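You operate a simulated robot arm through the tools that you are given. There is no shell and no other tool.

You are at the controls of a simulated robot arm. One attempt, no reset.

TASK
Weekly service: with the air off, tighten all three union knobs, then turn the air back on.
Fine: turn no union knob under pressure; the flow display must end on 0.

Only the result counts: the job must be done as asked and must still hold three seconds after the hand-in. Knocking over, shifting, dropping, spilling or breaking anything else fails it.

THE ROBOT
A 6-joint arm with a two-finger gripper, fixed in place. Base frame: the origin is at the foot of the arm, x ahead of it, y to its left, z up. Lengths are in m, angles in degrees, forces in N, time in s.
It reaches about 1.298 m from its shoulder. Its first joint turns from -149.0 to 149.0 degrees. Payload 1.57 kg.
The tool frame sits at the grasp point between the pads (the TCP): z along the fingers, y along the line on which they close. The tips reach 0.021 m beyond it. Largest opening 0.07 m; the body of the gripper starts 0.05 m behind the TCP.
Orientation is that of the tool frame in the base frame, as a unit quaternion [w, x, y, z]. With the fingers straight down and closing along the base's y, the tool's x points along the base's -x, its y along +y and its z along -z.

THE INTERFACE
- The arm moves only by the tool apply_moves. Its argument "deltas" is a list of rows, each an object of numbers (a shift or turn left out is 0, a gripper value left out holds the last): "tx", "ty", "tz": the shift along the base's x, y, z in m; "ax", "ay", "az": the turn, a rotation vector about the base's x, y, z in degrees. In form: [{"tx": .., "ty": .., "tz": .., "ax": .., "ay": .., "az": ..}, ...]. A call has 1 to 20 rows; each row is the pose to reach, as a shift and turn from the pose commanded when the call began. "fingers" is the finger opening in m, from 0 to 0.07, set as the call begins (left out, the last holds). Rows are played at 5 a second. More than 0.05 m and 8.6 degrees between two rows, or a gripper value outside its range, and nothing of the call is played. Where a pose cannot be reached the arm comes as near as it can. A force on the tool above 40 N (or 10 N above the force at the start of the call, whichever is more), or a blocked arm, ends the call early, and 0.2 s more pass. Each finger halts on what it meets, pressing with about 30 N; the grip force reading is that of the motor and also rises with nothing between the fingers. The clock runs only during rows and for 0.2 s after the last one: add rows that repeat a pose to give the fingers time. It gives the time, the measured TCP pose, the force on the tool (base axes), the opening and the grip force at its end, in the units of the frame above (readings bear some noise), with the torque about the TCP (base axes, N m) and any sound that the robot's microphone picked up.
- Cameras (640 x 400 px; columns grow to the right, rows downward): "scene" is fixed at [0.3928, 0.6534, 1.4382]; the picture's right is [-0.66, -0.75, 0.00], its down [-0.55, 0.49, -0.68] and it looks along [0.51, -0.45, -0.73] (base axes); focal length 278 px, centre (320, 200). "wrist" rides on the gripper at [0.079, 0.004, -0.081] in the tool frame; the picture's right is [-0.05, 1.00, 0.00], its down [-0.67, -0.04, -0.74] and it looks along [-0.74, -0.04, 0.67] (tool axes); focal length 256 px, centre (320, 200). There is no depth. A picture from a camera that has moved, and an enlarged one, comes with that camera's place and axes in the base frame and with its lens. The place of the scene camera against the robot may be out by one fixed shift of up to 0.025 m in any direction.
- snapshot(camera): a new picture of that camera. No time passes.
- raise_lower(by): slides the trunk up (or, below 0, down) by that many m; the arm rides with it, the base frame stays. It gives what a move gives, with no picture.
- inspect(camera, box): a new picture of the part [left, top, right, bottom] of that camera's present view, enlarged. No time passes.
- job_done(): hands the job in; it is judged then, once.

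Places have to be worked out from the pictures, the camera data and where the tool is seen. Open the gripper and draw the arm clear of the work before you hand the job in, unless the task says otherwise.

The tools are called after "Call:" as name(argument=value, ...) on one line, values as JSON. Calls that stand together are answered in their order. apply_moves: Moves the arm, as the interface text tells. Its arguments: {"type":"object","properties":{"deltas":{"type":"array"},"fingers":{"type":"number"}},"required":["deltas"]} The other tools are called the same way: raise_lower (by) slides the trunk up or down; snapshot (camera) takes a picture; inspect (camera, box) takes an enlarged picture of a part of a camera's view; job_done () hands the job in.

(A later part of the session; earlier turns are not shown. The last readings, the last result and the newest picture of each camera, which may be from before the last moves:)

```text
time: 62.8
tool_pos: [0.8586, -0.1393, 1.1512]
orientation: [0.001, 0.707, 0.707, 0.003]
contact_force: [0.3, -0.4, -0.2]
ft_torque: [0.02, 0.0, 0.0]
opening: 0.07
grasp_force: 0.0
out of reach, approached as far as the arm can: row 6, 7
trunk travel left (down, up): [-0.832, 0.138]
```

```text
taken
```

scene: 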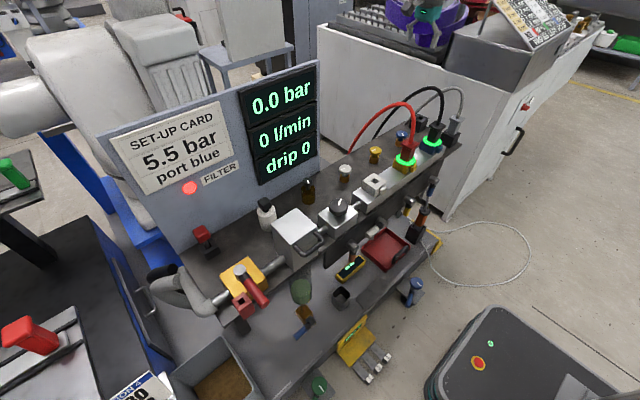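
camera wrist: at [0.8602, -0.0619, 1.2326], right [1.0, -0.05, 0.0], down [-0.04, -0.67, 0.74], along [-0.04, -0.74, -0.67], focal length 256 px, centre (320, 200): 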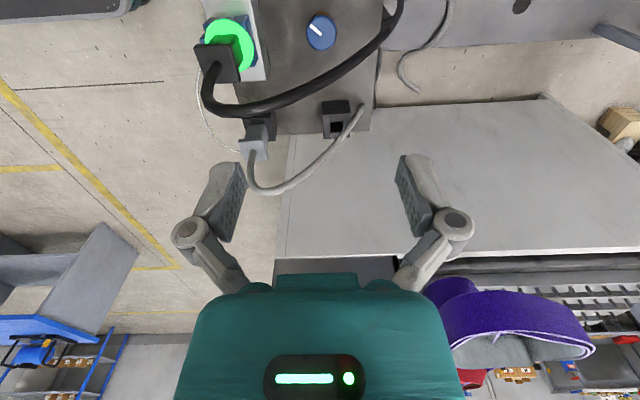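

From here I place the blue knob at (0.858, −0.169) and the black hose edge near y≈−0.157, the red one near −0.028. I close the fingers to be slim, centre in the gap at y≈−0.12 and lower partway.

Call:
apply_moves(deltas=[{"ty": 0.01}, {"ty": 0.02}, {"ty": 0.02}, {"ty": 0.02}, {"ty": 0.02}], fingers=0.0)

Call:
raise_lower(by=-0.14)

Call:
snapshot(camera="wrist")

Call:
inspect(camera="scene", box=[320, 0, 512, 120])

```text
time: 64.0
tool_pos: [0.859, -0.1208, 1.1502]
orientation: [0.0, 0.708, 0.707, 0.003]
contact_force: [-0.2, -0.4, 0.6]
ft_torque: [-0.01, -0.01, 0.01]
opening: 0.0
grasp_force: 28.7
trunk travel left (down, up): [-0.832, 0.138]
```

```text
time: 65.7
tool_pos: [0.8577, -0.1201, 1.0106]
orientation: [0.001, 0.707, 0.707, 0.002]
contact_force: [0.5, 1.1, -0.1]
ft_torque: [0.01, 0.0, -0.02]
opening: 0.0
grasp_force: 28.4
trunk travel left (down, up): [-0.692, 0.278]
```

```text
taken
camera wrist: at [0.8601, -0.042, 1.0927], right [1.0, -0.05, 0.0], down [-0.04, -0.67, 0.74], along [-0.04, -0.74, -0.67], focal length 256 px, centre (320, 200)
```

wrist: 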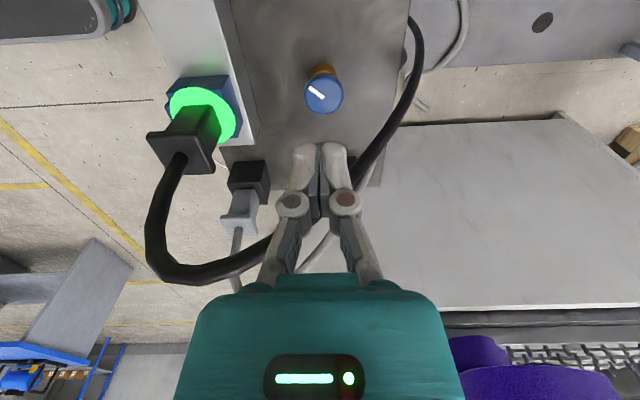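

```text
3.33 times, centred on (416, 60) of scene
camera zoom: at [0.3928, 0.6534, 1.4382], right [-0.66, -0.75, 0.0], down [-0.55, 0.49, -0.68], along [0.51, -0.45, -0.73], focal length 926 px, centre (0, 667)
```

zoom: 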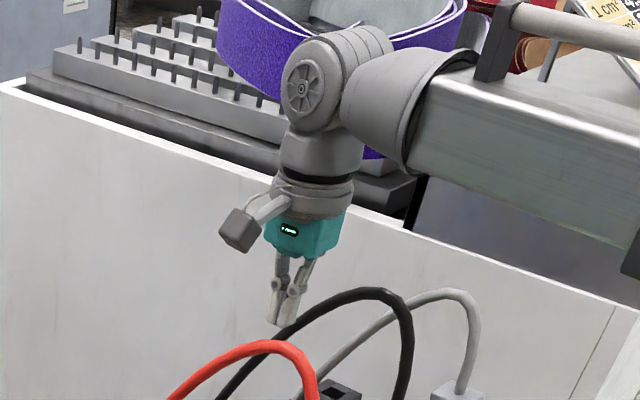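

Triangulating again, the black hose runs at y≈−0.163 with z≈0.977 above the knob. I lower to TCP z≈0.93, then lean 20° so the wrist stays between the hoses while the fingertips swing toward the knob.

Call:
raise_lower(by=-0.081)

Call:
apply_moves(deltas=[{"ax": -2.5, "ty": -0.0065, "tz": 0.0002}, {"ax": -5, "ty": -0.013, "tz": 0.0007}, {"ax": -7.5, "ty": -0.0175, "tz": 0.0016}, {"ax": -10, "ty": -0.022, "tz": 0.0029}, {"ax": -12.5, "ty": -0.0255, "tz": 0.0045}, {"ax": -15, "ty": -0.029, "tz": 0.0065}, {"ax": -17.5, "ty": -0.031, "tz": 0.0088}, {"ax": -20, "ty": -0.033, "tz": 0.0115}, {"ax": -20, "ty": -0.033, "tz": 0.0115}])

Call:
snapshot(camera="wrist")

Call:
inspect(camera="scene", box=[320, 30, 480, 130])

```text
time: 66.9
tool_pos: [0.8582, -0.1215, 0.9301]
orientation: [0.001, 0.707, 0.707, 0.003]
contact_force: [-1.1, -0.1, 0.2]
ft_torque: [0.01, -0.02, -0.04]
opening: 0.0001
grasp_force: 28.9
trunk travel left (down, up): [-0.611, 0.359]
```

```text
time: 68.9
tool_pos: [0.858, -0.1538, 0.9407]
orientation: [0.123, 0.696, 0.697, -0.121]
contact_force: [0.9, -0.4, 0.3]
ft_torque: [0.0, -0.01, 0.01]
opening: 0.0001
grasp_force: 28.4
trunk travel left (down, up): [-0.611, 0.359]
```

```text
taken
camera wrist: at [0.8601, -0.0522, 0.9906], right [1.0, -0.05, 0.02], down [-0.04, -0.37, 0.93], along [-0.04, -0.93, -0.37], focal length 256 px, centre (320, 200)
```

wrist: 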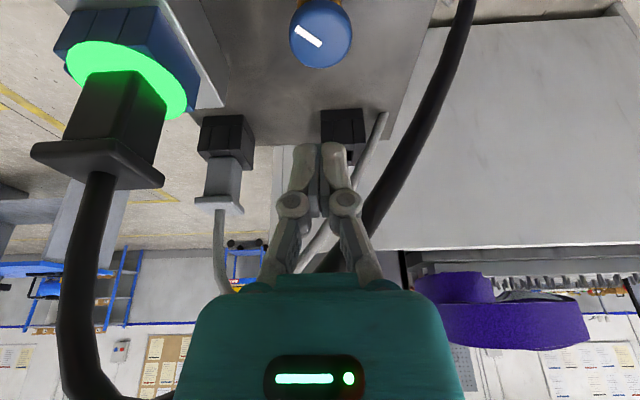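

```text
4.00 times, centred on (400, 80) of scene
camera zoom: at [0.3928, 0.6534, 1.4382], right [-0.66, -0.75, 0.0], down [-0.55, 0.49, -0.68], along [0.51, -0.45, -0.73], focal length 1111 px, centre (0, 680)
```

zoom: 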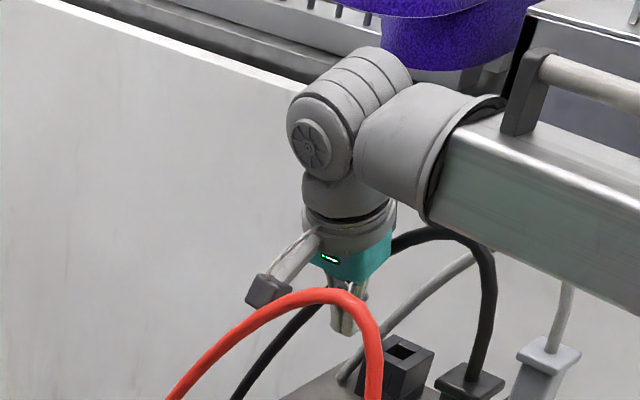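

No contact (forces near 0) and the camera housing sits clear between the hoses. I lower to TCP z≈0.857, so the fingertips come just above the blue knob's top.

Call:
raise_lower(by=-0.045)

Call:
raise_lower(by=-0.039)

Call:
snapshot(camera="wrist")

Call:
inspect(camera="scene", box=[320, 50, 480, 150])

```text
time: 69.8
tool_pos: [0.8577, -0.1541, 0.8954]
orientation: [0.124, 0.696, 0.697, -0.119]
contact_force: [0.1, -0.4, 0.6]
ft_torque: [-0.03, 0.03, -0.01]
opening: 0.0
grasp_force: 28.4
trunk travel left (down, up): [-0.566, 0.404]
```

```text
time: 70.6
tool_pos: [0.8575, -0.1544, 0.8584]
orientation: [0.123, 0.696, 0.697, -0.12]
contact_force: [0.3, -0.2, 0.3]
ft_torque: [-0.02, 0.0, -0.02]
opening: 0.0
grasp_force: 28.7
trunk travel left (down, up): [-0.527, 0.443]
```

```text
taken
camera wrist: at [0.86, -0.0523, 0.9067], right [1.0, -0.05, 0.02], down [-0.04, -0.37, 0.93], along [-0.04, -0.93, -0.38], focal length 256 px, centre (320, 200)
```

wrist: 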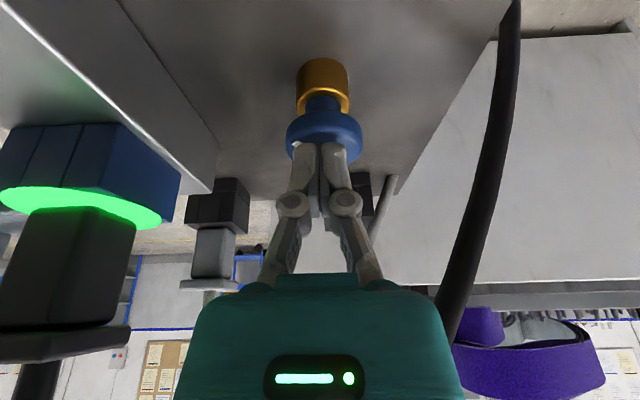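

```text
4.00 times, centred on (400, 100) of scene
camera zoom: at [0.3928, 0.6534, 1.4382], right [-0.66, -0.75, 0.0], down [-0.55, 0.49, -0.68], along [0.51, -0.45, -0.73], focal length 1111 px, centre (0, 600)
```

zoom: 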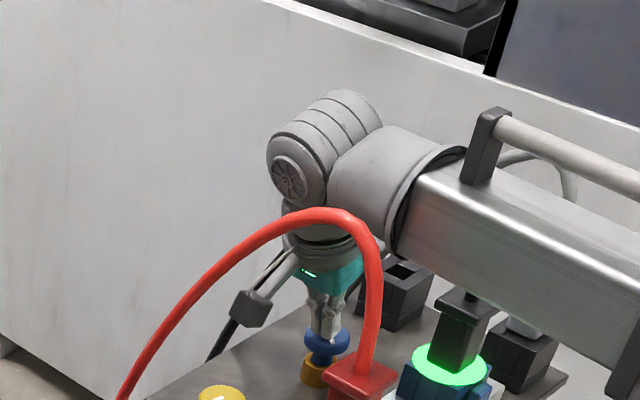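

The closed tips are just above the blue knob with no contact anywhere. I shift to y≈−0.169 over the knob axis while opening the fingers below the black hose.

Call:
apply_moves(deltas=[{"ty": -0.005}, {"ty": -0.01}, {"ty": -0.0155}, {"ty": -0.0155}, {"ty": -0.0155}, {"ty": -0.0155}], fingers=0.07)

Call:
snapshot(camera="wrist")

Call:
inspect(camera="scene", box=[320, 50, 480, 150])

```text
time: 72.0
tool_pos: [0.8576, -0.1704, 0.8555]
orientation: [0.124, 0.695, 0.697, -0.12]
contact_force: [0.3, 1.1, -0.6]
ft_torque: [0.02, 0.04, -0.02]
opening: 0.0702
grasp_force: 0.0
trunk travel left (down, up): [-0.527, 0.443]
```

```text
taken
camera wrist: at [0.8599, -0.0684, 0.9067], right [1.0, -0.05, 0.02], down [-0.04, -0.37, 0.93], along [-0.04, -0.93, -0.38], focal length 256 px, centre (320, 200)
```

wrist: 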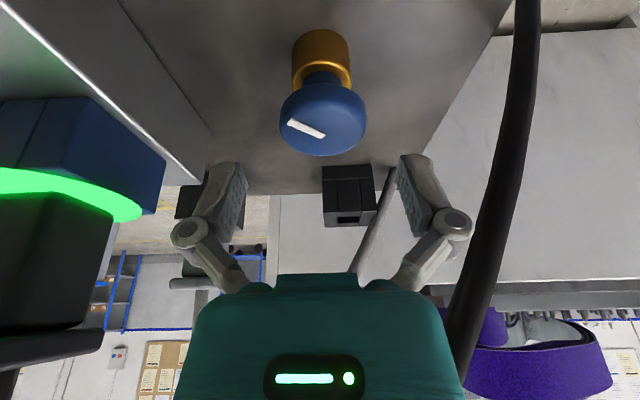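

```text
4.00 times, centred on (400, 100) of scene
camera zoom: at [0.3928, 0.6534, 1.4382], right [-0.66, -0.75, 0.0], down [-0.55, 0.49, -0.68], along [0.51, -0.45, -0.73], focal length 1111 px, centre (0, 600)
```

zoom: 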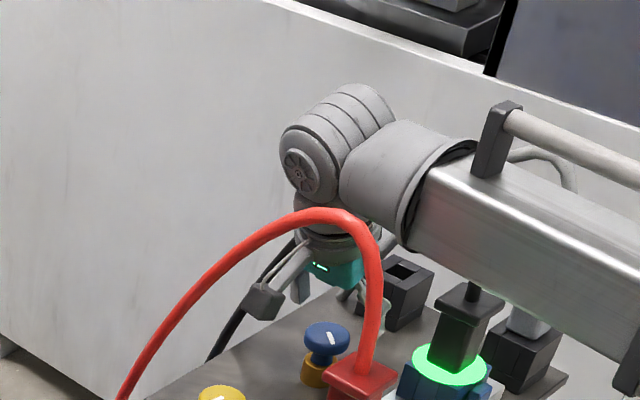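

The knob is centred between the open fingers (offset ≈1 mm). I rotate the hand 15° counter-clockwise for more twist range, then lower around the knob to z≈0.819.

Call:
apply_moves(deltas=[{"az": 5, "tx": 0.0005, "ty": 0.0005}, {"az": 10, "tx": 0.001, "ty": 0.001}, {"az": 15, "tx": 0.0015, "ty": 0.001}, {"az": 15, "tx": 0.0015, "ty": 0.001}])

Call:
raise_lower(by=-0.038)

Call:
snapshot(camera="wrist")

Call:
inspect(camera="scene", box=[320, 50, 480, 150])

```text
time: 73.0
tool_pos: [0.8587, -0.1683, 0.8569]
orientation: [0.139, 0.599, 0.782, -0.103]
contact_force: [-0.3, -0.5, -0.8]
ft_torque: [0.0, 0.01, 0.01]
opening: 0.07
grasp_force: 0.0
trunk travel left (down, up): [-0.527, 0.443]
```

```text
time: 73.8
tool_pos: [0.8599, -0.1689, 0.8177]
orientation: [0.137, 0.6, 0.782, -0.103]
contact_force: [0.4, 0.4, -0.3]
ft_torque: [0.04, 0.01, 0.0]
opening: 0.0699
grasp_force: 0.1
trunk travel left (down, up): [-0.489, 0.481]
```

```text
taken
camera wrist: at [0.8348, -0.0692, 0.8687], right [0.98, 0.21, 0.02], down [0.06, -0.37, 0.93], along [0.2, -0.9, -0.38], focal length 256 px, centre (320, 200)
```

wrist: 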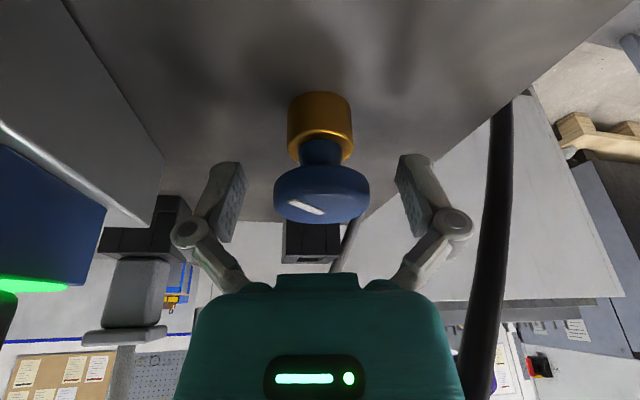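

```text
4.00 times, centred on (400, 100) of scene
camera zoom: at [0.3928, 0.6534, 1.4382], right [-0.66, -0.75, 0.0], down [-0.55, 0.49, -0.68], along [0.51, -0.45, -0.73], focal length 1111 px, centre (0, 600)
```

zoom: 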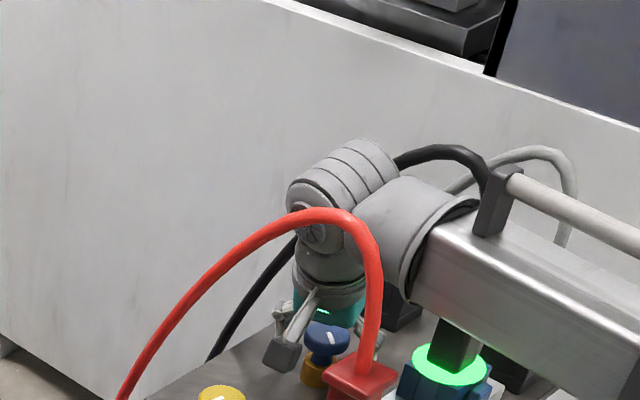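

The blue knob is centred at (321,193) between the pads with zero force. I close the grip and twist clockwise 25° first.

Call:
apply_moves(deltas=[{"tz": 0}, {"tz": 0}, {"tz": 0}, {"tz": 0}], fingers=0.0)

Call:
apply_moves(deltas=[{"az": -5}, {"az": -10}, {"az": -15}, {"az": -20}, {"az": -25}])

Call:
snapshot(camera="wrist")

Call:
inspect(camera="scene", box=[320, 50, 480, 150])

```text
time: 74.8
tool_pos: [0.8592, -0.1686, 0.8195]
orientation: [0.138, 0.6, 0.781, -0.103]
contact_force: [6.3, 2.8, 7.9]
ft_torque: [0.01, 0.09, 0.01]
opening: 0.0403
grasp_force: 31.8
trunk travel left (down, up): [-0.489, 0.481]
```

```text
time: 76.0
tool_pos: [0.8592, -0.1689, 0.8183]
orientation: [0.114, 0.755, 0.633, -0.131]
contact_force: [21.4, 1.2, 18.7]
ft_torque: [0.1, -0.16, 0.05]
opening: 0.0405
grasp_force: 31.7
trunk travel left (down, up): [-0.489, 0.481]
```

```text
taken
camera wrist: at [0.8801, -0.0686, 0.8688], right [0.97, -0.22, 0.03], down [-0.11, -0.36, 0.93], along [-0.2, -0.91, -0.37], focal length 256 px, centre (320, 200)
```

wrist: 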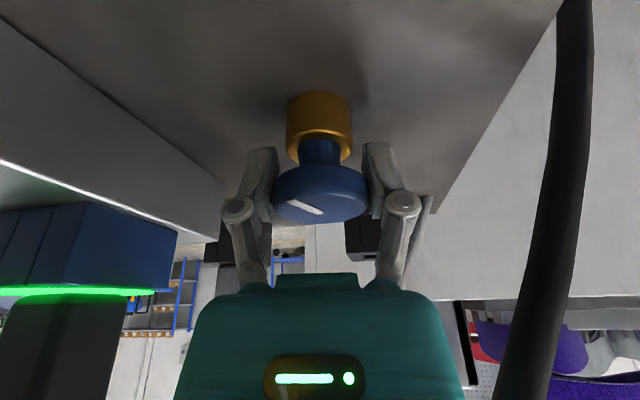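

```text
4.00 times, centred on (400, 100) of scene
camera zoom: at [0.3928, 0.6534, 1.4382], right [-0.66, -0.75, 0.0], down [-0.55, 0.49, -0.68], along [0.51, -0.45, -0.73], focal length 1111 px, centre (0, 600)
```

zoom: 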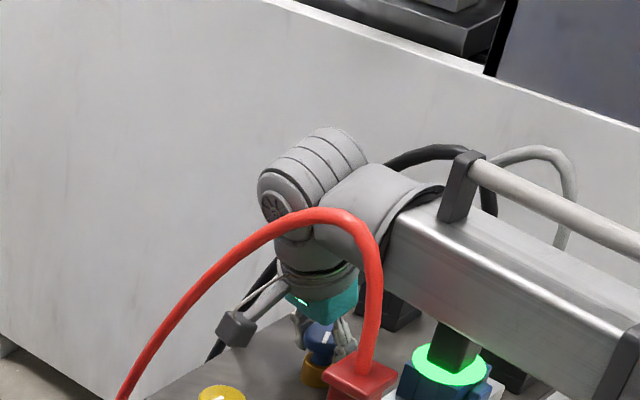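

The knob follows 25°; as with yellow the side load points +x, so I shift 1.5 mm that way and continue 25° more.

Call:
apply_moves(deltas=[{"tx": 0.001}, {"tx": 0.0015, "az": -5}, {"tx": 0.0015, "az": -10}, {"tx": 0.0015, "az": -15}, {"tx": 0.0015, "az": -20}, {"tx": 0.0015, "az": -25}])

Call:
snapshot(camera="wrist")

Call:
inspect(camera="scene", box=[320, 50, 480, 150])

```text
time: 77.4
tool_pos: [0.8613, -0.1692, 0.8191]
orientation: [0.083, 0.874, 0.455, -0.151]
contact_force: [18.9, -1.2, 16.0]
ft_torque: [-0.3, 0.05, 0.03]
opening: 0.0402
grasp_force: 32.1
trunk travel left (down, up): [-0.489, 0.481]
```

```text
taken
camera wrist: at [0.921, -0.0875, 0.8688], right [0.79, -0.61, 0.02], down [-0.25, -0.28, 0.93], along [-0.56, -0.74, -0.38], focal length 256 px, centre (320, 200)
```

wrist: 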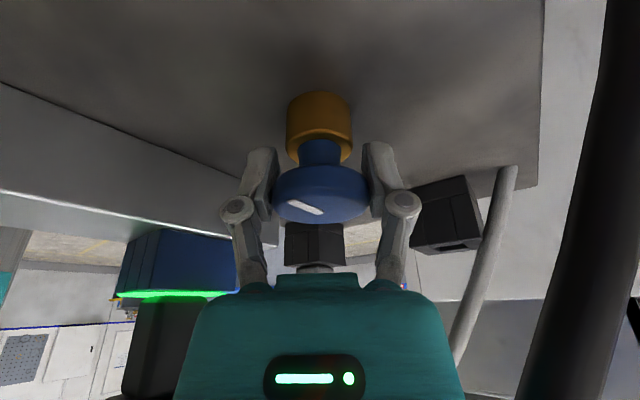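

```text
4.00 times, centred on (400, 100) of scene
camera zoom: at [0.3928, 0.6534, 1.4382], right [-0.66, -0.75, 0.0], down [-0.55, 0.49, -0.68], along [0.51, -0.45, -0.73], focal length 1111 px, centre (0, 600)
```

zoom: 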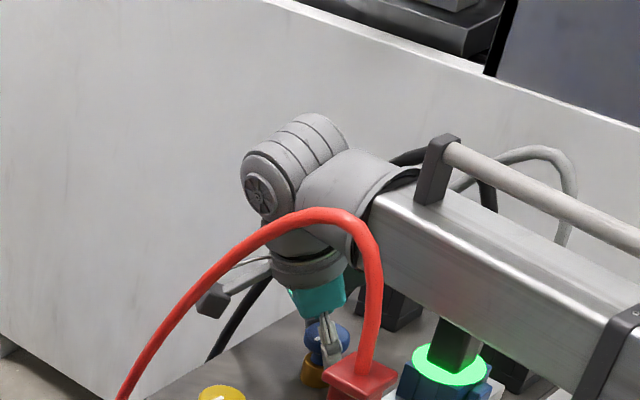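

50° done with no slip. I open the fingers to regrasp and check the knob's centring.

Call:
apply_moves(deltas=[{"tz": 0}, {"tz": 0}, {"tz": 0}], fingers=0.07)

Call:
inspect(camera="wrist", box=[200, 100, 440, 250])

```text
time: 78.2
tool_pos: [0.8602, -0.1684, 0.8198]
orientation: [0.081, 0.874, 0.454, -0.151]
contact_force: [0.7, 0.5, -0.5]
ft_torque: [-0.01, 0.02, 0.04]
opening: 0.0698
grasp_force: 0.0
trunk travel left (down, up): [-0.489, 0.481]
```

```text
2.67 times, centred on (320, 175) of wrist
camera zoom: at [0.9201, -0.0877, 0.8686], right [0.79, -0.61, 0.02], down [-0.25, -0.28, 0.93], along [-0.56, -0.74, -0.38], focal length 683 px, centre (320, 267)
```

zoom: 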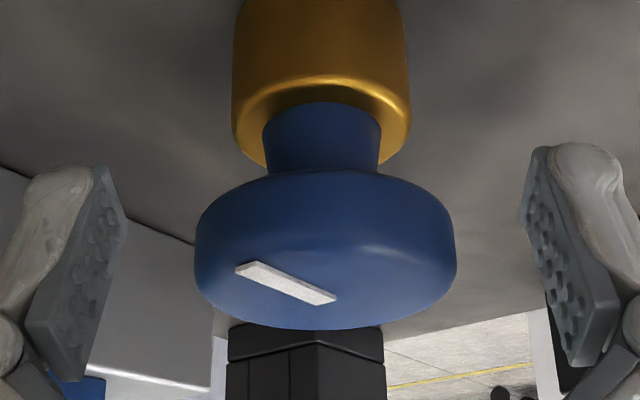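

The knob is within 1 mm of centre. I rotate the open hand back 35° (azimuth 90°), recentre slightly, grip and twist again to find the stop.

Call:
apply_moves(deltas=[{"az": 7, "ty": -0.0005}, {"az": 14, "ty": -0.001}, {"az": 21, "ty": -0.0013}, {"az": 28, "ty": -0.0015}, {"az": 35, "ty": -0.0015}, {"az": 35, "ty": -0.0015}])

Call:
apply_moves(deltas=[{"tz": 0}, {"tz": 0}, {"tz": 0}, {"tz": 0}], fingers=0.0)

Call:
inspect(camera="wrist", box=[240, 110, 400, 260])

Call:
inspect(camera="scene", box=[368, 115, 432, 155])

```text
time: 79.6
tool_pos: [0.8589, -0.1695, 0.8188]
orientation: [0.124, 0.696, 0.697, -0.121]
contact_force: [-0.9, 0.4, -0.6]
ft_torque: [0.0, 0.0, 0.0]
opening: 0.0703
grasp_force: 0.2
trunk travel left (down, up): [-0.489, 0.481]
```

```text
time: 80.6
tool_pos: [0.8598, -0.1695, 0.8189]
orientation: [0.124, 0.696, 0.697, -0.12]
contact_force: [4.7, 1.1, 7.7]
ft_torque: [0.03, -0.01, 0.01]
opening: 0.0406
grasp_force: 32.0
trunk travel left (down, up): [-0.489, 0.481]
```

```text
2.67 times, centred on (320, 185) of wrist
camera zoom: at [0.8621, -0.0682, 0.869], right [1.0, -0.05, 0.02], down [-0.04, -0.37, 0.93], along [-0.04, -0.93, -0.37], focal length 683 px, centre (320, 240)
```

zoom: 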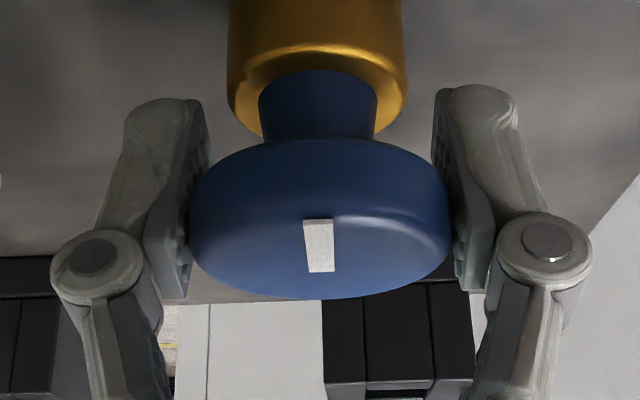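

```text
10.00 times, centred on (400, 135) of scene
camera zoom: at [0.3928, 0.6534, 1.4382], right [-0.66, -0.75, 0.0], down [-0.55, 0.49, -0.68], along [0.51, -0.45, -0.73], focal length 2778 px, centre (-480, 850)
```

zoom: 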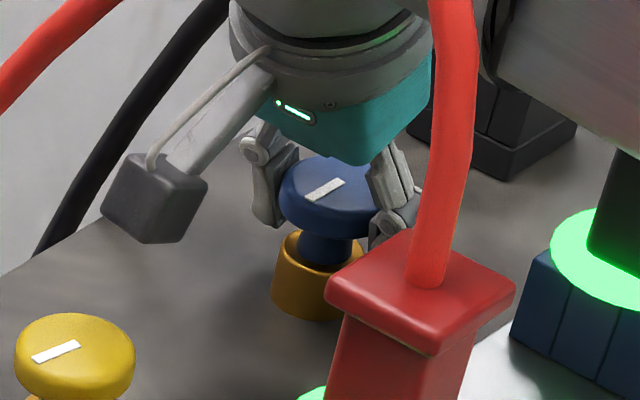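

Blue's tick still lags the tightened yellow one in the scene view, so more turn is needed. I twist clockwise 16°, then check.

Call:
apply_moves(deltas=[{"az": -4, "tx": 0.0005}, {"az": -8, "tx": 0.001}, {"az": -12, "tx": 0.001}, {"az": -16, "tx": 0.001}, {"az": -16, "tx": 0.001}])

Call:
inspect(camera="wrist", box=[240, 110, 400, 260])

Call:
inspect(camera="scene", box=[368, 115, 432, 155])

```text
time: 81.8
tool_pos: [0.8602, -0.171, 0.8189]
orientation: [0.105, 0.788, 0.592, -0.137]
contact_force: [-15.8, -1.1, -6.0]
ft_torque: [-0.09, 0.0, 0.37]
opening: 0.0407
grasp_force: 32.2
trunk travel left (down, up): [-0.489, 0.481]
```

```text
2.67 times, centred on (320, 185) of wrist
camera zoom: at [0.8904, -0.0733, 0.8689], right [0.95, -0.32, 0.02], down [-0.14, -0.35, 0.93], along [-0.29, -0.88, -0.38], focal length 683 px, centre (320, 240)
```

zoom: 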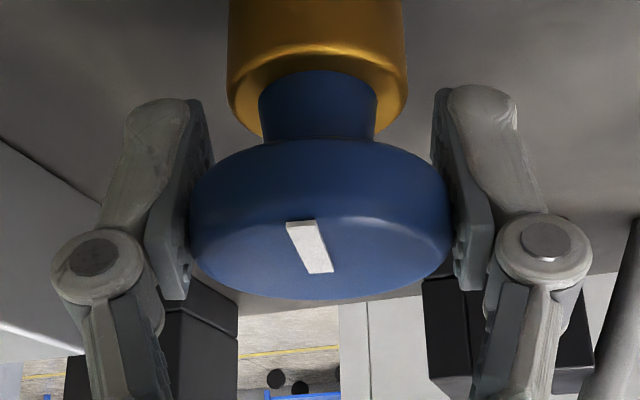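

```text
10.00 times, centred on (400, 135) of scene
camera zoom: at [0.3928, 0.6534, 1.4382], right [-0.66, -0.75, 0.0], down [-0.55, 0.49, -0.68], along [0.51, -0.45, -0.73], focal length 2778 px, centre (-480, 850)
```

zoom: 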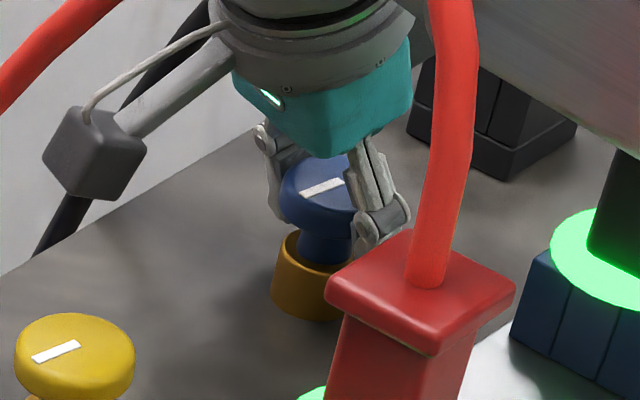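

The blue tick now matches yellow's angle, torque is 0.37 N·m and the pads began slipping. I add a final few degrees to confirm it is on its stop.

Call:
apply_moves(deltas=[{"az": -3}, {"az": -6}, {"az": -9}, {"az": -9}])

Call:
inspect(camera="wrist", box=[240, 110, 400, 260])

Call:
inspect(camera="scene", box=[368, 115, 432, 155])

```text
time: 82.8
tool_pos: [0.8608, -0.1701, 0.8204]
orientation: [0.093, 0.831, 0.529, -0.144]
contact_force: [-22.9, 1.8, -6.9]
ft_torque: [0.03, -0.07, 0.73]
opening: 0.0406
grasp_force: 32.5
trunk travel left (down, up): [-0.489, 0.481]
```

```text
2.67 times, centred on (320, 185) of wrist
camera zoom: at [0.9054, -0.0791, 0.8696], right [0.88, -0.47, 0.02], down [-0.19, -0.32, 0.93], along [-0.43, -0.82, -0.38], focal length 683 px, centre (320, 240)
```

zoom: 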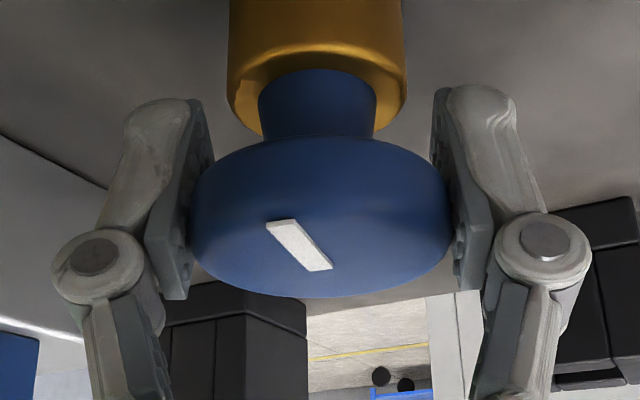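

```text
10.00 times, centred on (400, 135) of scene
camera zoom: at [0.3928, 0.6534, 1.4382], right [-0.66, -0.75, 0.0], down [-0.55, 0.49, -0.68], along [0.51, -0.45, -0.73], focal length 2778 px, centre (-480, 850)
```

zoom: 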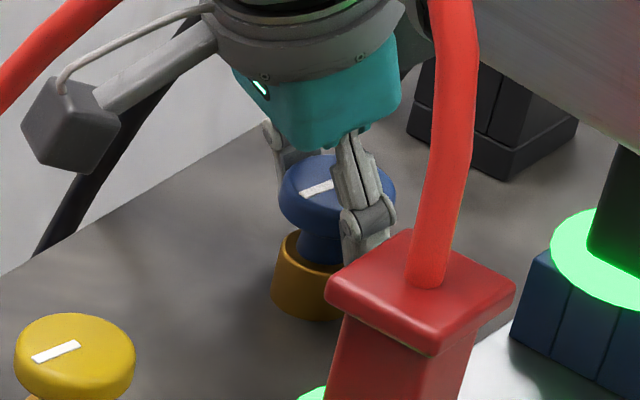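

All three ticks now agree and blue is on its stop (torque 0.73 with slip). I open, rotate the open hand back to azimuth 90°, and raise to just above the knob, retracing my way in.

Call:
apply_moves(deltas=[{"tz": 0}, {"tz": 0}, {"tz": 0}], fingers=0.07)

Call:
apply_moves(deltas=[{"az": 7}, {"az": 14}, {"az": 21}, {"az": 25}, {"az": 25}])

Call:
raise_lower(by=0.039)

Call:
snapshot(camera="wrist")

Call:
inspect(camera="scene", box=[320, 50, 480, 150])

```text
time: 83.6
tool_pos: [0.8617, -0.1699, 0.8188]
orientation: [0.095, 0.831, 0.529, -0.143]
contact_force: [0.0, -0.3, -0.4]
ft_torque: [-0.01, 0.01, 0.0]
opening: 0.0698
grasp_force: 0.1
trunk travel left (down, up): [-0.489, 0.481]
```

```text
time: 84.8
tool_pos: [0.8636, -0.171, 0.8183]
orientation: [0.124, 0.696, 0.697, -0.12]
contact_force: [0.5, -1.2, -0.8]
ft_torque: [-0.02, -0.02, 0.05]
opening: 0.07
grasp_force: 0.1
trunk travel left (down, up): [-0.489, 0.481]
```

```text
time: 85.6
tool_pos: [0.8625, -0.1714, 0.8586]
orientation: [0.124, 0.696, 0.697, -0.12]
contact_force: [-0.6, -0.6, -0.1]
ft_torque: [0.02, -0.03, 0.03]
opening: 0.07
grasp_force: 0.2
trunk travel left (down, up): [-0.528, 0.442]
```

```text
taken
camera wrist: at [0.8646, -0.0684, 0.9076], right [1.0, -0.05, 0.02], down [-0.04, -0.37, 0.93], along [-0.04, -0.93, -0.37], focal length 256 px, centre (320, 200)
```

wrist: 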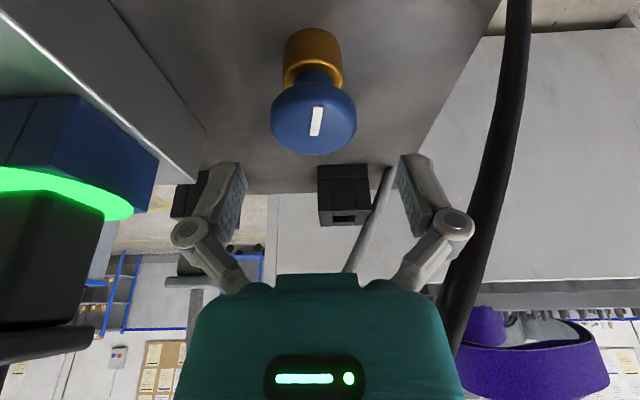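

```text
4.00 times, centred on (400, 100) of scene
camera zoom: at [0.3928, 0.6534, 1.4382], right [-0.66, -0.75, 0.0], down [-0.55, 0.49, -0.68], along [0.51, -0.45, -0.73], focal length 1111 px, centre (0, 600)
```

zoom: 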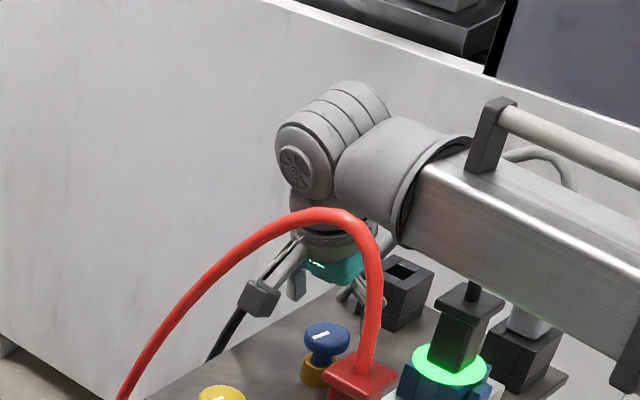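

Clear of the knob. I close the fingers, move back to y≈−0.154 and raise along the entry path to z≈0.941.

Call:
apply_moves(deltas=[{"tz": 0}, {"tz": 0}, {"tz": 0}, {"tx": -0.002, "ty": 0.008}, {"tx": -0.003, "ty": 0.017}, {"tx": -0.003, "ty": 0.017}], fingers=0.0)

Call:
raise_lower(by=0.083)

Call:
apply_moves(deltas=[{"ax": 2.5, "ty": 0.002, "tz": -0.0027}, {"ax": 5, "ty": 0.004, "tz": -0.005}, {"ax": 7.5, "ty": 0.0075, "tz": -0.007}, {"ax": 10, "ty": 0.011, "tz": -0.0086}, {"ax": 12.5, "ty": 0.0155, "tz": -0.0099}, {"ax": 15, "ty": 0.02, "tz": -0.0108}, {"ax": 17.5, "ty": 0.0265, "tz": -0.0113}, {"ax": 20, "ty": 0.033, "tz": -0.0115}, {"ax": 20, "ty": 0.033, "tz": -0.0115}])

Call:
snapshot(camera="wrist")

Call:
snapshot(camera="scene")

```text
time: 87.0
tool_pos: [0.8599, -0.1536, 0.8574]
orientation: [0.123, 0.696, 0.697, -0.12]
contact_force: [-0.2, 0.4, 0.0]
ft_torque: [-0.02, 0.03, -0.02]
opening: 0.0001
grasp_force: 28.4
trunk travel left (down, up): [-0.528, 0.442]
```

```text
time: 88.2
tool_pos: [0.8595, -0.1544, 0.9408]
orientation: [0.124, 0.696, 0.697, -0.121]
contact_force: [-1.2, 0.7, -0.4]
ft_torque: [0.03, 0.0, 0.01]
opening: 0.0001
grasp_force: 28.6
trunk travel left (down, up): [-0.611, 0.359]
```

```text
time: 90.2
tool_pos: [0.8592, -0.1208, 0.9286]
orientation: [0.0, 0.708, 0.707, 0.003]
contact_force: [-0.4, 0.7, -0.9]
ft_torque: [-0.01, -0.01, 0.01]
opening: 0.0
grasp_force: 29.0
trunk travel left (down, up): [-0.611, 0.359]
```

```text
taken
camera wrist: at [0.8621, -0.0416, 1.0116], right [1.0, -0.05, 0.0], down [-0.04, -0.67, 0.74], along [-0.04, -0.74, -0.67], focal length 256 px, centre (320, 200)
```

wrist: 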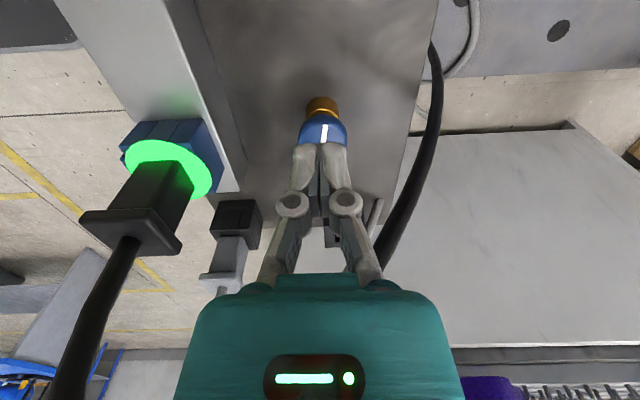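

```text
taken
```

scene: 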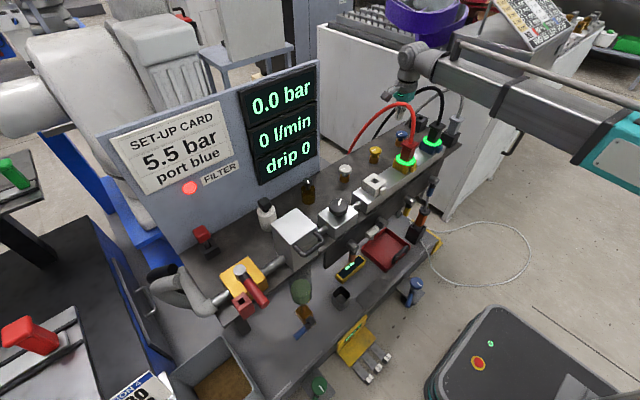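

All readings quiet; the panel still shows 0.0 bar / 0 l/min. I raise to a safe height, then travel to the main valve while turning the hand back to its original orientation.

Call:
raise_lower(by=0.22)

Call:
apply_moves(deltas=[{"tx": -0.015, "ty": 0.03, "az": 0}, {"tx": -0.03, "ty": 0.06, "az": 6}, {"tx": -0.045, "ty": 0.095, "az": 12}, {"tx": -0.06, "ty": 0.13, "az": 18}, {"tx": -0.075, "ty": 0.165, "az": 24}, {"tx": -0.09, "ty": 0.2, "az": 30}, {"tx": -0.105, "ty": 0.235, "az": 36}, {"tx": -0.12, "ty": 0.27, "az": 42}, {"tx": -0.135, "ty": 0.305, "az": 48}, {"tx": -0.15, "ty": 0.34, "az": 54}, {"tx": -0.165, "ty": 0.375, "az": 60}, {"tx": -0.18, "ty": 0.41, "az": 66}, {"tx": -0.19, "ty": 0.45, "az": 72}, {"tx": -0.2, "ty": 0.49, "az": 78}, {"tx": -0.2, "ty": 0.53, "az": 84}, {"tx": -0.2, "ty": 0.57, "az": 90}, {"tx": -0.2, "ty": 0.61, "az": 90}, {"tx": -0.2, "ty": 0.65, "az": 90}, {"tx": -0.2, "ty": 0.668, "az": 90}, {"tx": -0.2, "ty": 0.668, "az": 90}])

Call:
snapshot(camera="wrist")

Call:
snapshot(camera="scene")

```text
time: 92.5
tool_pos: [0.8607, -0.1221, 1.15]
orientation: [0.0, 0.707, 0.707, 0.002]
contact_force: [-0.1, -0.2, 1.4]
ft_torque: [-0.01, 0.01, 0.02]
opening: 0.0
grasp_force: 28.3
trunk travel left (down, up): [-0.831, 0.139]
```

```text
time: 96.8
tool_pos: [0.6585, 0.549, 1.1496]
orientation: [-0.001, 0.0, 1.0, 0.002]
contact_force: [-0.8, 0.6, -0.5]
ft_torque: [0.02, -0.02, -0.01]
opening: 0.0
grasp_force: 28.3
out of reach, approached as far as the arm can: row 7, 16
trunk travel left (down, up): [-0.831, 0.139]
```

```text
taken
camera wrist: at [0.5775, 0.5525, 1.2316], right [0.05, 1.0, 0.0], down [0.67, -0.04, 0.74], along [0.74, -0.04, -0.67], focal length 256 px, centre (320, 200)
```

wrist: 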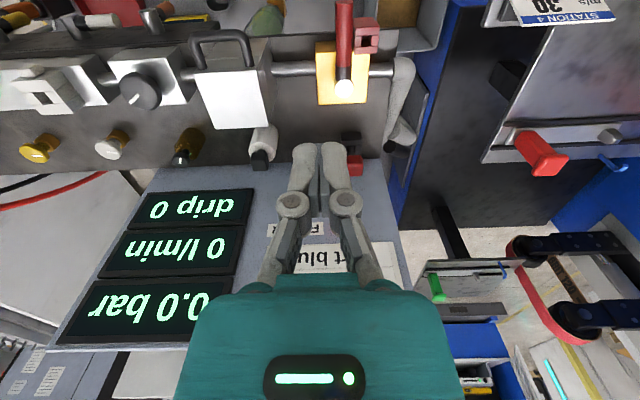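

```text
taken
```

scene: 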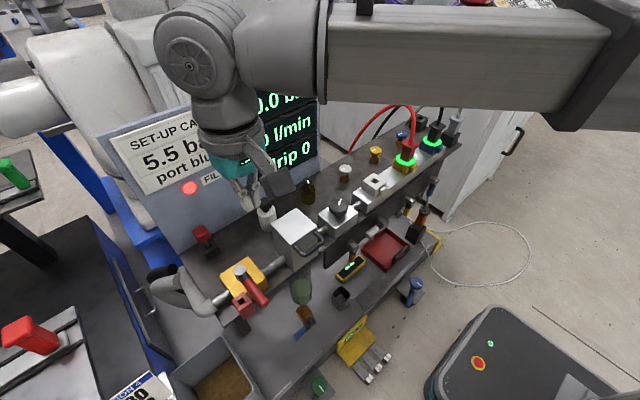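

The handle points straight at the robot (end ≈(0.651, 0.579)), and the closed fingers are at (0.658, 0.5485), on its −y side with ~1 cm gap. I lower to the same pushing height as before (TCP z≈0.864).

Call:
raise_lower(by=-0.2)

Call:
raise_lower(by=-0.0855)

Call:
snapshot(camera="wrist")

Call:
inspect(camera="scene", box=[180, 220, 340, 320])

```text
time: 98.9
tool_pos: [0.6582, 0.5495, 0.9504]
orientation: [-0.002, 0.0, 1.0, 0.003]
contact_force: [0.3, 0.2, 0.3]
ft_torque: [0.02, 0.0, -0.01]
opening: 0.0002
grasp_force: 29.0
trunk travel left (down, up): [-0.631, 0.339]
```

```text
time: 100.1
tool_pos: [0.6581, 0.5485, 0.8643]
orientation: [-0.001, 0.0, 1.0, 0.003]
contact_force: [0.3, 0.0, -0.5]
ft_torque: [0.0, 0.01, 0.05]
opening: 0.0
grasp_force: 28.2
trunk travel left (down, up): [-0.546, 0.424]
```

```text
taken
camera wrist: at [0.5775, 0.5522, 0.9462], right [0.05, 1.0, 0.0], down [0.67, -0.04, 0.74], along [0.74, -0.04, -0.67], focal length 256 px, centre (320, 200)
```

wrist: 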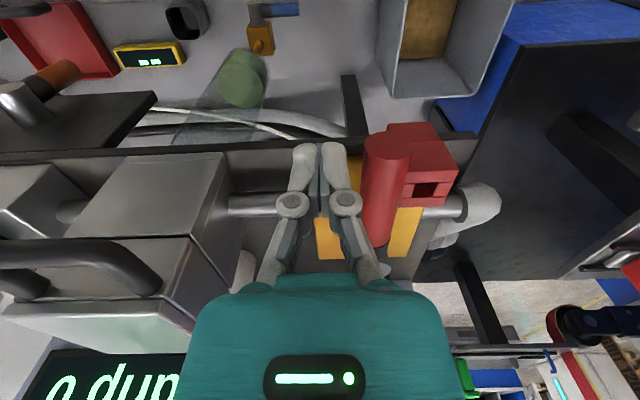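

```text
4.00 times, centred on (260, 270) of scene
camera zoom: at [0.3928, 0.6534, 1.4382], right [-0.66, -0.75, 0.0], down [-0.55, 0.49, -0.68], along [0.51, -0.45, -0.73], focal length 1111 px, centre (560, -80)
```

zoom: 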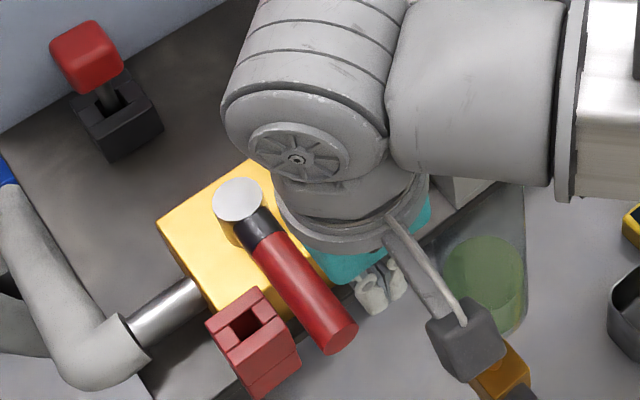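

The fingers are beside the handle with no contact. I push it back along its arc toward +y, first half (to about 45°), the same way over the red block.

Call:
apply_moves(deltas=[{"tx": -0.003, "ty": 0.005}, {"tx": -0.006, "ty": 0.0103}, {"tx": -0.0076, "ty": 0.0181}, {"tx": -0.0084, "ty": 0.0261}, {"tx": -0.0086, "ty": 0.0343}, {"tx": -0.0082, "ty": 0.0426}, {"tx": -0.0068, "ty": 0.0509}, {"tx": -0.0049, "ty": 0.059}, {"tx": -0.0022, "ty": 0.0671}, {"tx": 0.0013, "ty": 0.075}, {"tx": 0.0056, "ty": 0.0827}])

Call:
snapshot(camera="wrist")

Call:
snapshot(camera="scene")

```text
time: 102.5
tool_pos: [0.6629, 0.6309, 0.8635]
orientation: [-0.001, -0.001, 1.0, 0.002]
contact_force: [0.5, -0.4, 0.7]
ft_torque: [-0.03, 0.0, 0.02]
opening: 0.0003
grasp_force: 28.8
trunk travel left (down, up): [-0.546, 0.424]
```

```text
taken
camera wrist: at [0.5827, 0.6344, 0.9461], right [0.05, 1.0, 0.0], down [0.67, -0.04, 0.74], along [0.74, -0.04, -0.67], focal length 256 px, centre (320, 200)
```

wrist: 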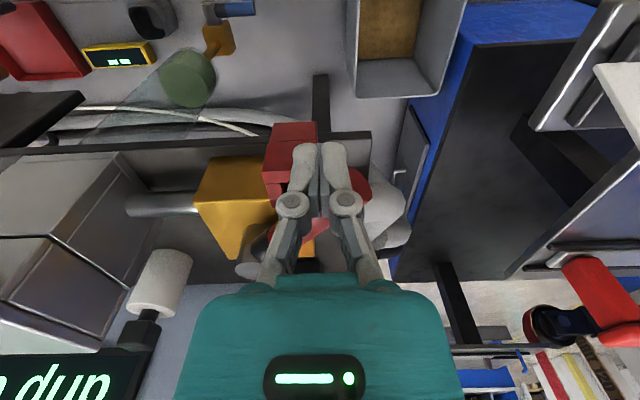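

```text
taken
```

scene: 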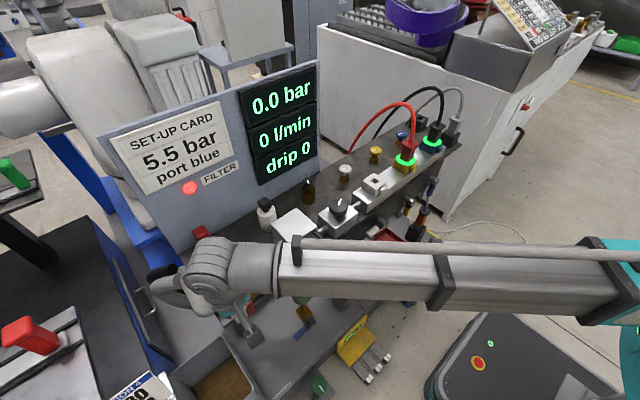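

The lever follows without resistance, about halfway. I continue the arc to the in-line (open) position.

Call:
apply_moves(deltas=[{"tx": 0.0049, "ty": 0.0073}, {"tx": 0.0105, "ty": 0.0142}, {"tx": 0.0169, "ty": 0.0205}, {"tx": 0.0239, "ty": 0.0263}, {"tx": 0.0313, "ty": 0.0315}, {"tx": 0.0395, "ty": 0.036}, {"tx": 0.0479, "ty": 0.0396}, {"tx": 0.0568, "ty": 0.0426}, {"tx": 0.0635, "ty": 0.044}, {"tx": 0.0659, "ty": 0.0446}, {"tx": 0.0659, "ty": 0.0446}])

Call:
snapshot(camera="wrist")

Call:
snapshot(camera="scene")

```text
time: 104.9
tool_pos: [0.7293, 0.6754, 0.8633]
orientation: [-0.001, 0.0, 1.0, 0.002]
contact_force: [-0.4, -0.2, 0.9]
ft_torque: [0.03, 0.0, -0.03]
opening: 0.0
grasp_force: 29.1
trunk travel left (down, up): [-0.546, 0.424]
```

```text
taken
camera wrist: at [0.6487, 0.6793, 0.946], right [0.05, 1.0, 0.0], down [0.67, -0.04, 0.74], along [0.74, -0.04, -0.67], focal length 256 px, centre (320, 200)
```

wrist: 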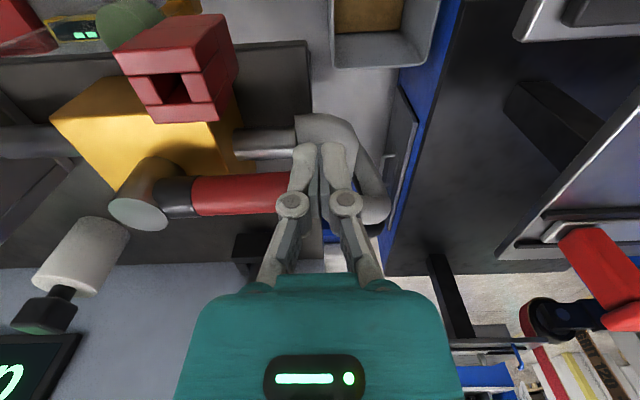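

```text
taken
```

scene: 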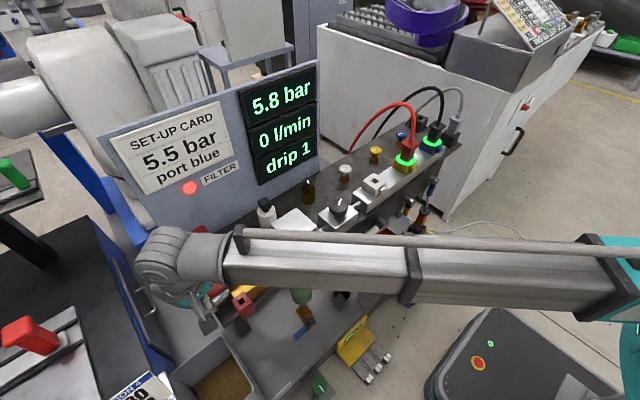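

Pressure is back (5.8 bar, rising) and the flow reads 0 l/min. I nudge the lever a few millimetres more to make sure it rests on its open stop.

Call:
apply_moves(deltas=[{"tx": 0.0015}, {"tx": 0.003}, {"tx": 0.0045}, {"tx": 0.0045}])

Call:
inspect(camera="wrist", box=[60, 60, 380, 260])

```text
time: 105.9
tool_pos: [0.7324, 0.6771, 0.8642]
orientation: [-0.001, -0.001, 1.0, 0.001]
contact_force: [-16.6, -0.2, -5.5]
ft_torque: [0.01, 0.27, -0.06]
opening: 0.006
grasp_force: 28.4
trunk travel left (down, up): [-0.546, 0.424]
```

```text
2.00 times, centred on (220, 160) of wrist
camera zoom: at [0.6517, 0.6797, 0.9463], right [0.05, 1.0, 0.0], down [0.67, -0.04, 0.74], along [0.74, -0.04, -0.67], focal length 512 px, centre (520, 280)
```

zoom: 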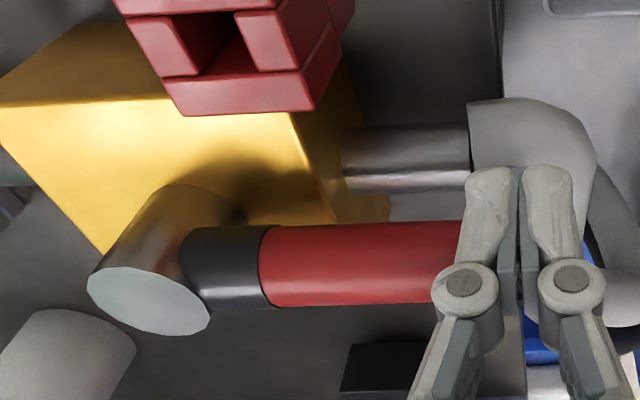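

A 16.6 N reaction shows the lever is on its open stop. I back off in −x, raise well clear, and check the displays.

Call:
apply_moves(deltas=[{"tx": -0.008}, {"tx": -0.025, "ty": 0.01}, {"tx": -0.04, "ty": 0.02}, {"tx": -0.04, "ty": 0.02}])

Call:
raise_lower(by=0.25)

Call:
snapshot(camera="wrist")

Call:
snapshot(camera="scene")

```text
time: 106.9
tool_pos: [0.6938, 0.696, 0.8647]
orientation: [-0.001, 0.001, 1.0, 0.003]
contact_force: [-0.3, -0.3, 0.1]
ft_torque: [0.0, -0.02, 0.0]
opening: 0.0
grasp_force: 29.0
trunk travel left (down, up): [-0.546, 0.424]
```

```text
time: 109.5
tool_pos: [0.6959, 0.6961, 1.1144]
orientation: [-0.002, 0.0, 1.0, 0.003]
contact_force: [0.3, -0.3, -0.2]
ft_torque: [0.0, 0.0, 0.0]
opening: 0.0
grasp_force: 28.9
trunk travel left (down, up): [-0.796, 0.174]
```

```text
taken
camera wrist: at [0.6143, 0.6995, 1.196], right [0.05, 1.0, 0.0], down [0.67, -0.04, 0.74], along [0.74, -0.04, -0.67], focal length 256 px, centre (320, 200)
```

wrist: 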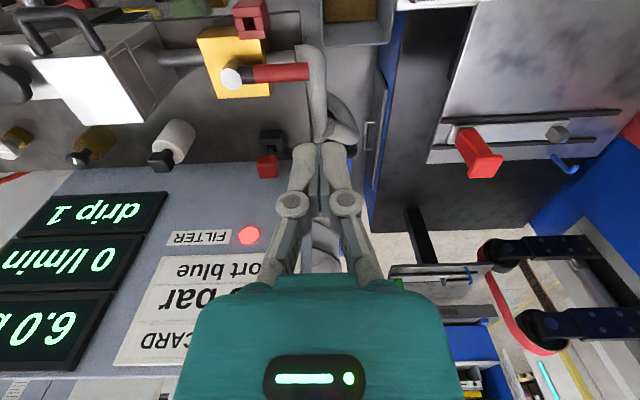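

```text
taken
```

scene: 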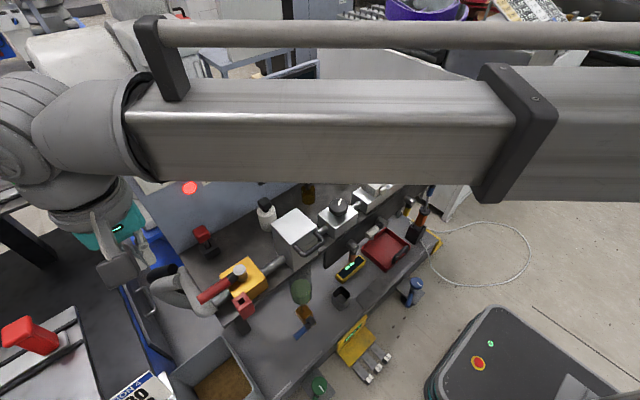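

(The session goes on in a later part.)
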